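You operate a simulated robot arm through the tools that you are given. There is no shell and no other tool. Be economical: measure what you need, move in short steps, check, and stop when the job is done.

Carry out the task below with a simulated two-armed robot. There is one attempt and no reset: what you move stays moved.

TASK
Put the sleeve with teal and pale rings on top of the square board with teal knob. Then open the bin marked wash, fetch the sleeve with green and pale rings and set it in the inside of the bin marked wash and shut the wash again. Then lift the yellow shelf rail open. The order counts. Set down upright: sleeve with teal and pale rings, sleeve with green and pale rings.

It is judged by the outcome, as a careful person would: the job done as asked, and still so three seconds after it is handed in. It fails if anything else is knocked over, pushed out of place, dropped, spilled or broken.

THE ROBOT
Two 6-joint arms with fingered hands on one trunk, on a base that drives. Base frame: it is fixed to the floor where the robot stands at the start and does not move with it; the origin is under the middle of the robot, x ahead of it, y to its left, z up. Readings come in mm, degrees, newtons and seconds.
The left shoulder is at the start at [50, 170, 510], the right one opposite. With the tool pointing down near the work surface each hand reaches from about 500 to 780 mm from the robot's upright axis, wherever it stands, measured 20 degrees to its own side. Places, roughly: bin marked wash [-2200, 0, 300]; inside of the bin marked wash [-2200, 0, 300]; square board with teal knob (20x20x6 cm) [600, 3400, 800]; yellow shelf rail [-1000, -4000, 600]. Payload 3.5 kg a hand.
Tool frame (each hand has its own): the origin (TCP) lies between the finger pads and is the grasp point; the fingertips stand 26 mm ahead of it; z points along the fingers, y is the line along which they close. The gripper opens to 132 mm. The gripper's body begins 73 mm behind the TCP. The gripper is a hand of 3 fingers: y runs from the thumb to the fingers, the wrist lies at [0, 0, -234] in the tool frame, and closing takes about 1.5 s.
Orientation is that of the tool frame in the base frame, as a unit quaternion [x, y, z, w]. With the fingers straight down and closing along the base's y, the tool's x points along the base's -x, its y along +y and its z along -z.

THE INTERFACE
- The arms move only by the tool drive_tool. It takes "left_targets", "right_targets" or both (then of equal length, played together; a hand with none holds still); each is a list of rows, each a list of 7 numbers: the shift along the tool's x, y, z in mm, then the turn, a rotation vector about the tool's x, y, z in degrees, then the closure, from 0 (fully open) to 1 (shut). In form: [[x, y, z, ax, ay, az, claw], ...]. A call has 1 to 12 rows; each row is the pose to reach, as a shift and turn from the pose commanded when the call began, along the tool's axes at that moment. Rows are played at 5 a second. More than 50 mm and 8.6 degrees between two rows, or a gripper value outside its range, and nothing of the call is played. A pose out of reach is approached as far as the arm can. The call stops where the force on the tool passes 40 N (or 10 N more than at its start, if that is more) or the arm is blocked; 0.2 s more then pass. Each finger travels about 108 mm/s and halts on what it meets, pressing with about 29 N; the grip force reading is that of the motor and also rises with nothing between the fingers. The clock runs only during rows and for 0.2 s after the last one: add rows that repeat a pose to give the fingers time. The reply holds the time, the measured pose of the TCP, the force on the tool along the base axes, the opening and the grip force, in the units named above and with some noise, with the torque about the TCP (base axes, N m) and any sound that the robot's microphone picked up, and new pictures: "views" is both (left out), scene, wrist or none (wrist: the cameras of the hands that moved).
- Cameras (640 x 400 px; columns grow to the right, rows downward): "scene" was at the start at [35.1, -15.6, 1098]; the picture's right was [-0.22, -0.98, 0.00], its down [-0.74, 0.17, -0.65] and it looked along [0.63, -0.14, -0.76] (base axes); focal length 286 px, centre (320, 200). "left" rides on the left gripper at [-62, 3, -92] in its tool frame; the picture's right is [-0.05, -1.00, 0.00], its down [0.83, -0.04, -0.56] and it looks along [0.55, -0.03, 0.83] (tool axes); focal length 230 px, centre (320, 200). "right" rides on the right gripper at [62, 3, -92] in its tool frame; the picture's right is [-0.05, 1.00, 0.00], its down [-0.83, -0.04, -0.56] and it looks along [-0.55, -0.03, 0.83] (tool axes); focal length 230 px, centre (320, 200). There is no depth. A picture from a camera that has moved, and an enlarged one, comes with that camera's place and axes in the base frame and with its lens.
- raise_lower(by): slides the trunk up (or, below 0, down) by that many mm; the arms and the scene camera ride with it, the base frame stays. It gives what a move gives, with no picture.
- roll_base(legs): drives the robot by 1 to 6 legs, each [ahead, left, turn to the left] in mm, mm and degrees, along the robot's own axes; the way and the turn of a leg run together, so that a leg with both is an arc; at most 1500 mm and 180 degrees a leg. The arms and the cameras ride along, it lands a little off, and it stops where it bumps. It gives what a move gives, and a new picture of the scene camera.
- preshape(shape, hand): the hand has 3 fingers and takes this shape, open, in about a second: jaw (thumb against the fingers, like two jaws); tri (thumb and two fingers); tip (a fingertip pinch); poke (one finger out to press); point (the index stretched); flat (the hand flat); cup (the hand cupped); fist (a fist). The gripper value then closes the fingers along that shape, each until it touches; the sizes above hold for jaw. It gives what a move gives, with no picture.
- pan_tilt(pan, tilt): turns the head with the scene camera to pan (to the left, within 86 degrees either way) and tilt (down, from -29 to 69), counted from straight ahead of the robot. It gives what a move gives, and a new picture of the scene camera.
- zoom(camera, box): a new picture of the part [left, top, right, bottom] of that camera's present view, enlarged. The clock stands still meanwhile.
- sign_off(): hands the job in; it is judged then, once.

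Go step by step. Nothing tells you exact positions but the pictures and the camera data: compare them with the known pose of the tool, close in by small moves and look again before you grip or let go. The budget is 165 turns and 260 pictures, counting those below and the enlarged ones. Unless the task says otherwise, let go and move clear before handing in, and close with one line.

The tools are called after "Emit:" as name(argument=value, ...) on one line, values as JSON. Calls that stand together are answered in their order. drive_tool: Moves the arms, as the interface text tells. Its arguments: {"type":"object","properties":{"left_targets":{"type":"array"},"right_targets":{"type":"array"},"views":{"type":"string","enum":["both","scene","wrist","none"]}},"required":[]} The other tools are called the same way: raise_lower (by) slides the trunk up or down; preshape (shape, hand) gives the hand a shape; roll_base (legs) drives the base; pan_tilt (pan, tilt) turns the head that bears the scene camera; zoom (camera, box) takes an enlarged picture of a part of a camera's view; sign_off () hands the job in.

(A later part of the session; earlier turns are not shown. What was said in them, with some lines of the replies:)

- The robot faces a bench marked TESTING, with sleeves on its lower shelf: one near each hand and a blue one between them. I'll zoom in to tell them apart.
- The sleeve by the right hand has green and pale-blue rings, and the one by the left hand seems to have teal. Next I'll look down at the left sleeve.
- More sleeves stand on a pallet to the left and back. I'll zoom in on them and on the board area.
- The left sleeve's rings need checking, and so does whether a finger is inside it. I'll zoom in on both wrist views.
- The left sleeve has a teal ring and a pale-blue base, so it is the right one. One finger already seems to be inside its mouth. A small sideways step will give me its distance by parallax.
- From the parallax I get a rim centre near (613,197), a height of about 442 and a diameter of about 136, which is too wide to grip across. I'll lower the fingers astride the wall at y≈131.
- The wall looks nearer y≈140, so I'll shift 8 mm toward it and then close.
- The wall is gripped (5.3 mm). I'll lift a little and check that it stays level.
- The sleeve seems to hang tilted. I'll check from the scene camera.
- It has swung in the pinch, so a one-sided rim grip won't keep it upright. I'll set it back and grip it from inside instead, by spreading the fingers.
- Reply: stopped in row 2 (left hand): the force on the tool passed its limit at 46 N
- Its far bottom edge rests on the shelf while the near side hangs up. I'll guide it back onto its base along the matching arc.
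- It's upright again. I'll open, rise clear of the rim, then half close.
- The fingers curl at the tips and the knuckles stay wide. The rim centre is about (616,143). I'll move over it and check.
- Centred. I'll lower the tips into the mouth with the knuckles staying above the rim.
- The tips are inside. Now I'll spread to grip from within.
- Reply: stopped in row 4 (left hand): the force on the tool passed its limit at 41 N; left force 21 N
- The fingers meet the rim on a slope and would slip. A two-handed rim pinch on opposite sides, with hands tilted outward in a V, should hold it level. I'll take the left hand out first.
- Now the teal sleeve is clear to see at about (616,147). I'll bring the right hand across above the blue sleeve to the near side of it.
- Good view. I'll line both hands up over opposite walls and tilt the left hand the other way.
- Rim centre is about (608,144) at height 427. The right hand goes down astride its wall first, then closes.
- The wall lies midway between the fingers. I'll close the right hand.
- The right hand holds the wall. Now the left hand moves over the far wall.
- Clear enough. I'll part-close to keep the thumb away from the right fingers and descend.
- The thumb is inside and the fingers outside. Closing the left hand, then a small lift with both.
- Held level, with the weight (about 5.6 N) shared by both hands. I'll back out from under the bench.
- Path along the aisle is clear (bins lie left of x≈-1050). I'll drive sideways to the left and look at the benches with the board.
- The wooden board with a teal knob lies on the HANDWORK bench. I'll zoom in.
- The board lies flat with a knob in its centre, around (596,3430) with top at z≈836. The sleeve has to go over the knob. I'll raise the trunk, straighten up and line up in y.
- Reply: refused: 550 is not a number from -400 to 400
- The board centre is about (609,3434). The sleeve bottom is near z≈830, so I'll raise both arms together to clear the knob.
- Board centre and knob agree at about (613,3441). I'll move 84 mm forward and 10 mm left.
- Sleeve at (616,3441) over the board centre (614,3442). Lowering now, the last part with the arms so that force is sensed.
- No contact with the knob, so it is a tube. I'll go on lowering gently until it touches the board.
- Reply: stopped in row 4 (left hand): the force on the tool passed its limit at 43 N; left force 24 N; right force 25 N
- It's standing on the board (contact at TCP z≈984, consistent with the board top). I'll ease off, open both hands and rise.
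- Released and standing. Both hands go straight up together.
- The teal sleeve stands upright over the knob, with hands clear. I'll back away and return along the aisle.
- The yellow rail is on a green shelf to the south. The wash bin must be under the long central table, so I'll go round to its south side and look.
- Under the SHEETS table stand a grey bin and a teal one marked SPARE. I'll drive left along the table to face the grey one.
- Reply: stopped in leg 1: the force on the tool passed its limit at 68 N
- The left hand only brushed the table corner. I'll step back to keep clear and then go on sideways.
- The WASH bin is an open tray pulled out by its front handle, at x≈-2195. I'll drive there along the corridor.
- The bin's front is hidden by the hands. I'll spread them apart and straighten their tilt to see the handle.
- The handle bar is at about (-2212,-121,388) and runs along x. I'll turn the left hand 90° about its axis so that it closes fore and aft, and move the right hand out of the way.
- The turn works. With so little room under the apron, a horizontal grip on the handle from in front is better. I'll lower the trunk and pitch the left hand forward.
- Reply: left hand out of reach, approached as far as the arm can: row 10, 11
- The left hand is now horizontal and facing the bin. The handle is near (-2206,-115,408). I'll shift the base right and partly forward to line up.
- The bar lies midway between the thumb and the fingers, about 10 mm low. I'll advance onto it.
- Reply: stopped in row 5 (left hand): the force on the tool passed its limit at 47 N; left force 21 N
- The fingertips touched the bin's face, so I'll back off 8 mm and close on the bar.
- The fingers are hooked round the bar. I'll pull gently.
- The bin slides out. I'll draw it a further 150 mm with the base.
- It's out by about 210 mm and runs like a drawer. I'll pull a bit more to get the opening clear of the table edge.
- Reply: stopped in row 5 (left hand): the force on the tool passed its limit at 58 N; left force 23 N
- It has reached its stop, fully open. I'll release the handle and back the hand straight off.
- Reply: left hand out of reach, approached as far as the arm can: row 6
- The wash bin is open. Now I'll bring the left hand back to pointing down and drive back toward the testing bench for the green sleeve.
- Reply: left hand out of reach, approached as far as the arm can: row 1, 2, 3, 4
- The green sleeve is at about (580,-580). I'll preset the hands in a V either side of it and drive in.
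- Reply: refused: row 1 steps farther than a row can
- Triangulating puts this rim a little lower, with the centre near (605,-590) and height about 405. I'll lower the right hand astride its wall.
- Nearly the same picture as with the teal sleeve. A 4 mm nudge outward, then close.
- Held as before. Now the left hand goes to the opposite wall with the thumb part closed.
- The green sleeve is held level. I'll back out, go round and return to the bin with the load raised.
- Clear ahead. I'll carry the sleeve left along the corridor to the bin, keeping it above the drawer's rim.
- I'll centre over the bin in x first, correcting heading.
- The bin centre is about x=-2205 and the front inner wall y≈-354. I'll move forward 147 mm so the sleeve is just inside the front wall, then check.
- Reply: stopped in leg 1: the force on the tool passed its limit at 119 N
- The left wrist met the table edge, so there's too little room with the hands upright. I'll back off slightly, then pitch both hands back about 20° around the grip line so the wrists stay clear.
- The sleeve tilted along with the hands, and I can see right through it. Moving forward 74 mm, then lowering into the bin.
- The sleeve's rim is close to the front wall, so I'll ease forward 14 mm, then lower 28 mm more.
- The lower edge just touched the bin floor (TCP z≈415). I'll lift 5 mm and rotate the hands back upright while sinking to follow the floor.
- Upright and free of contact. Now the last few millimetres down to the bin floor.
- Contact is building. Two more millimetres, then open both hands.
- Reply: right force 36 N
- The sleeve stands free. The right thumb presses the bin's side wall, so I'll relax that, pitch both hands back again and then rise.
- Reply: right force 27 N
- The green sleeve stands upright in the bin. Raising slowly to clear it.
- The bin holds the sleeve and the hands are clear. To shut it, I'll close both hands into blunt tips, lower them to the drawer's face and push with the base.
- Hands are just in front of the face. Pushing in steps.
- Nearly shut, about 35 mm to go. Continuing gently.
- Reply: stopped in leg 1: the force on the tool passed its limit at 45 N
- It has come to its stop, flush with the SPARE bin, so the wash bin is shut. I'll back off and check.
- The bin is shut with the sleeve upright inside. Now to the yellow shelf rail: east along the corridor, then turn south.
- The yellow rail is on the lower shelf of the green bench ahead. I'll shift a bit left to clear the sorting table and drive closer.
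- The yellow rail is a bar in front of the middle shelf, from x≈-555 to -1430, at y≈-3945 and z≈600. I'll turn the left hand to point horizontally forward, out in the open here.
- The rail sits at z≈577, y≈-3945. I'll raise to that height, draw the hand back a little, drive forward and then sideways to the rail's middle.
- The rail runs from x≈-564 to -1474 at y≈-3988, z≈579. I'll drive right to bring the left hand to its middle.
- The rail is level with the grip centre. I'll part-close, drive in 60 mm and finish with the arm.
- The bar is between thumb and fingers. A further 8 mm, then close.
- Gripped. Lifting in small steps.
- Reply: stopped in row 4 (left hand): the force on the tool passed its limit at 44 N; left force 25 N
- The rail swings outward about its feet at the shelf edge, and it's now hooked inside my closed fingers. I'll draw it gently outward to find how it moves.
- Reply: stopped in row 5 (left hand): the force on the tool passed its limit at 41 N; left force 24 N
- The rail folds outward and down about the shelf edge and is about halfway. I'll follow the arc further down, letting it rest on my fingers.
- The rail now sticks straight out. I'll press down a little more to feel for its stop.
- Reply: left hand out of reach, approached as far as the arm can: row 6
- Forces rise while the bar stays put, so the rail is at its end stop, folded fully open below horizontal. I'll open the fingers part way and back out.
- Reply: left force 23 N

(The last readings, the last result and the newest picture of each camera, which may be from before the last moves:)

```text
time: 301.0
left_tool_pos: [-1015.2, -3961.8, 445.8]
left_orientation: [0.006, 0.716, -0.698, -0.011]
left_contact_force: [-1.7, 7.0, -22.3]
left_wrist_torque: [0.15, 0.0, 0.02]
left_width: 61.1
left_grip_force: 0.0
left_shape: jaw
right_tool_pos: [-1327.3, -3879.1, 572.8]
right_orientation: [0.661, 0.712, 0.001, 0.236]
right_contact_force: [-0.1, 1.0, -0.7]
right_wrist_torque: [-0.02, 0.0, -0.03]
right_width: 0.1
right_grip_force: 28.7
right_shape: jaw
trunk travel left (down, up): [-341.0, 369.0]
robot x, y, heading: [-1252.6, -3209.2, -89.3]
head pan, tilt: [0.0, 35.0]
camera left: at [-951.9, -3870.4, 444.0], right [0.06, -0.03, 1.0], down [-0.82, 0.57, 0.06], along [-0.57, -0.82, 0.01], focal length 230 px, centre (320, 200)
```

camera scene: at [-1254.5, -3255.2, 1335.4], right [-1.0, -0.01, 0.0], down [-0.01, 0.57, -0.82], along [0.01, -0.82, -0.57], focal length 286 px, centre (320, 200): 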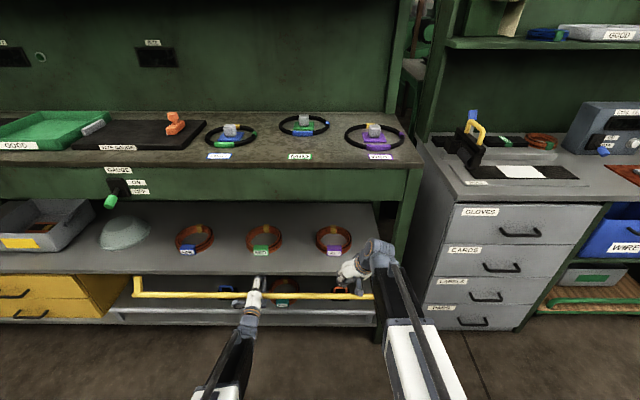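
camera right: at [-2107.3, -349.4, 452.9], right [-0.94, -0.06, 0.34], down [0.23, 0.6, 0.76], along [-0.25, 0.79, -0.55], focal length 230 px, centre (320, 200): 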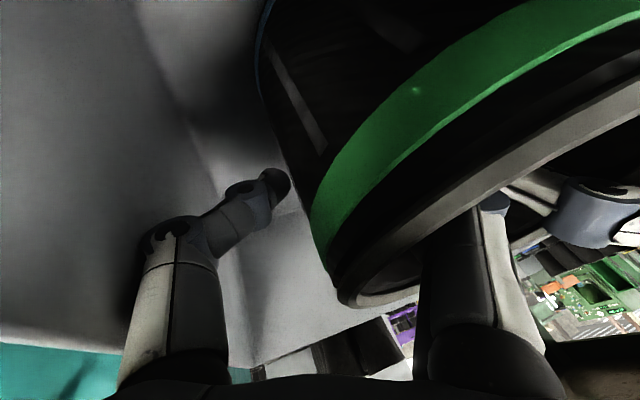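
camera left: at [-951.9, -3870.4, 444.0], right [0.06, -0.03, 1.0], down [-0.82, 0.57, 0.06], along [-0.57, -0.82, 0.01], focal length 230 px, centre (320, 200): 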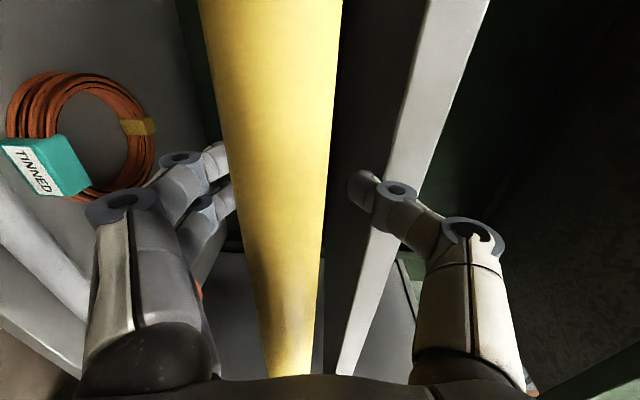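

Emit:
drive_tool(left_targets=[[0, 2, -12, 0, 0, 0, 0.35], [0, 2, -25, 0, 0, 0, 0.3], [0, 2, -40, 0, 0, 0, 0.25], [0, 2, -55, 0, 0, 0, 0.2], [0, 2, -70, 0, 0, 0, 0.2]], views="both")

Emit:
zoom(camera="scene", box=[90, 200, 400, 330])

```text
time: 302.2
left_tool_pos: [-1016.2, -3894.3, 447.6]
left_orientation: [0.004, 0.713, -0.701, -0.009]
left_contact_force: [-0.2, -0.3, -0.5]
left_wrist_torque: [-0.02, 0.03, 0.0]
left_width: 105.4
left_grip_force: 0.0
left_shape: jaw
right_tool_pos: [-1326.6, -3877.7, 574.0]
right_orientation: [0.661, 0.712, 0.001, 0.236]
right_contact_force: [-0.6, 0.4, 0.5]
right_wrist_torque: [-0.01, 0.0, 0.02]
right_width: 0.1
right_grip_force: 28.7
right_shape: jaw
trunk travel left (down, up): [-341.0, 369.0]
robot x, y, heading: [-1255.3, -3207.2, -89.5]
head pan, tilt: [0.0, 35.0]
camera scene: at [-1254.8, -3254.9, 1335.4], right [-1.0, -0.01, 0.0], down [-0.01, 0.57, -0.82], along [0.01, -0.82, -0.57], focal length 286 px, centre (320, 200)
camera left: at [-953.0, -3801.8, 445.7], right [0.06, -0.02, 1.0], down [-0.82, 0.57, 0.06], along [-0.57, -0.82, 0.02], focal length 230 px, centre (320, 200)
```

scene: 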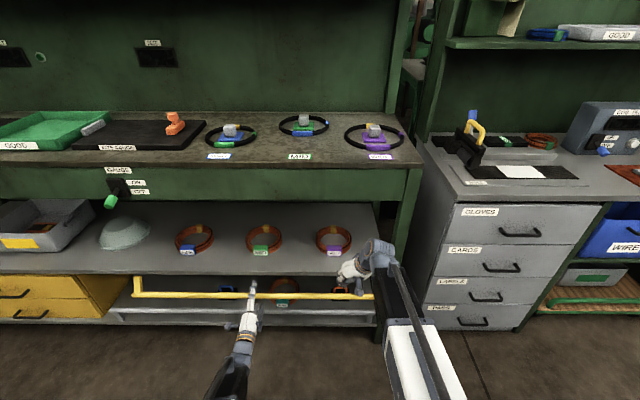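
left: 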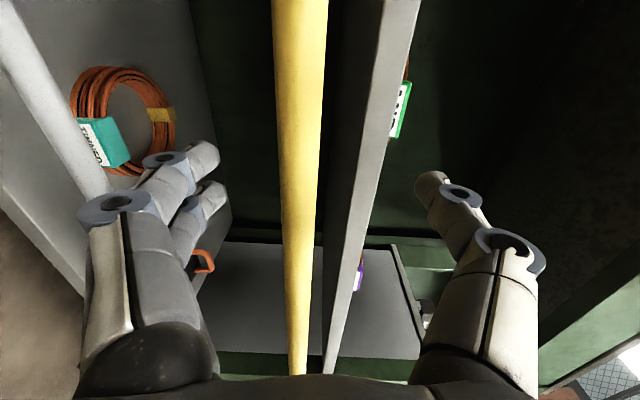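

```text
2.06 times, centred on (245, 265) of scene
camera zoom: at [-1254.8, -3254.9, 1335.4], right [-1.0, -0.01, 0.0], down [-0.01, 0.57, -0.82], along [0.01, -0.82, -0.57], focal length 590 px, centre (475, 66)
```

zoom: 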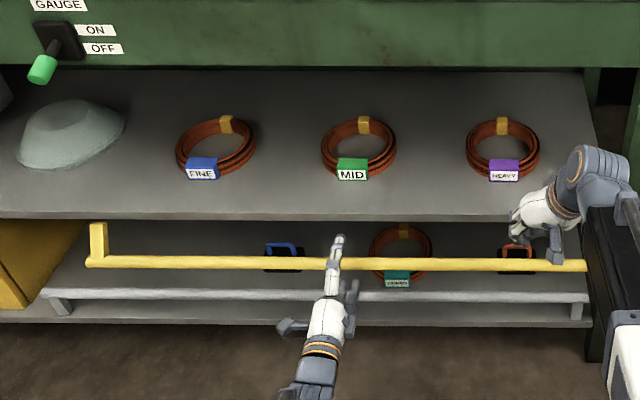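

The rail hangs fully open by itself. I'll back clear and take a last look before handing in.

Emit:
roll_base(legs=[[-60, 0, 0]])

Emit:
zoom(camera="scene", box=[60, 180, 400, 340])

```text
time: 303.2
left_tool_pos: [-1016.1, -3831.4, 448.5]
left_orientation: [0.004, 0.714, -0.7, -0.009]
left_contact_force: [0.2, -0.5, 0.8]
left_wrist_torque: [-0.03, -0.03, 0.0]
left_width: 105.4
left_grip_force: 0.0
left_shape: jaw
right_tool_pos: [-1327.9, -3817.9, 574.2]
right_orientation: [0.661, 0.712, 0.0, 0.236]
right_contact_force: [-0.9, -0.3, 0.3]
right_wrist_torque: [0.0, -0.01, 0.0]
right_width: 0.3
right_grip_force: 29.2
right_shape: jaw
trunk travel left (down, up): [-341.0, 369.0]
robot x, y, heading: [-1257.9, -3145.3, -89.6]
head pan, tilt: [0.0, 35.0]
camera scene: at [-1255.6, -3193.8, 1335.4], right [-1.0, -0.01, 0.0], down [-0.01, 0.57, -0.82], along [0.01, -0.82, -0.57], focal length 286 px, centre (320, 200)
```

scene: 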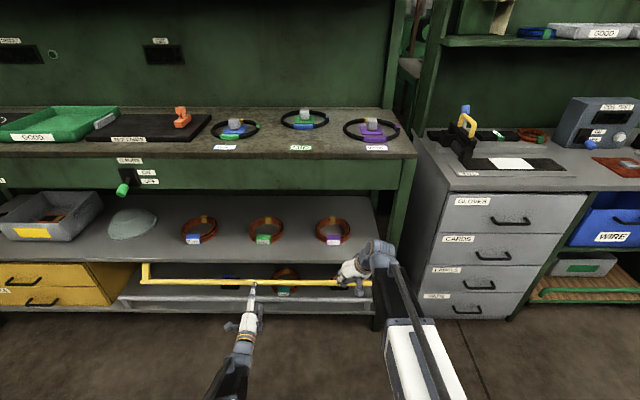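

```text
1.88 times, centred on (230, 260) of scene
camera zoom: at [-1255.6, -3193.8, 1335.4], right [-1.0, -0.01, 0.0], down [-0.01, 0.57, -0.82], along [0.01, -0.82, -0.57], focal length 538 px, centre (489, 87)
```

zoom: 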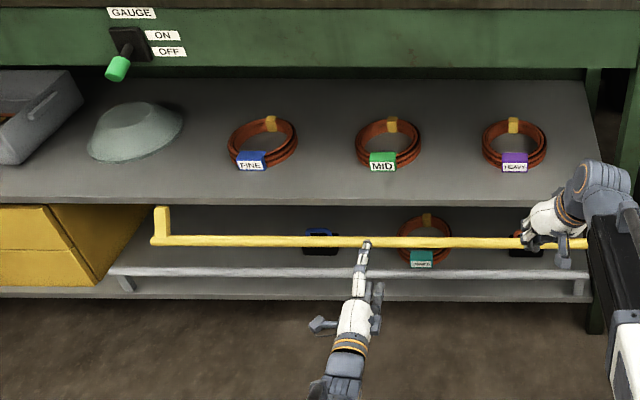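

The rail hangs still at its open stop, nothing around it was disturbed, and both hands are clear, so I'm handing in.

Emit:
sign_off()

```text
The job is handed in.
```

I did all three steps in order. The teal sleeve stands upright on the knobbed board. The green sleeve stands upright in the shut wash bin. The yellow rail is open: it would not lift, and instead swung outward and down about the shelf edge to its stop, so I took that as its open position. On the way the left hand bumped the edge of the SHEETS table twice; I saw nothing moved.
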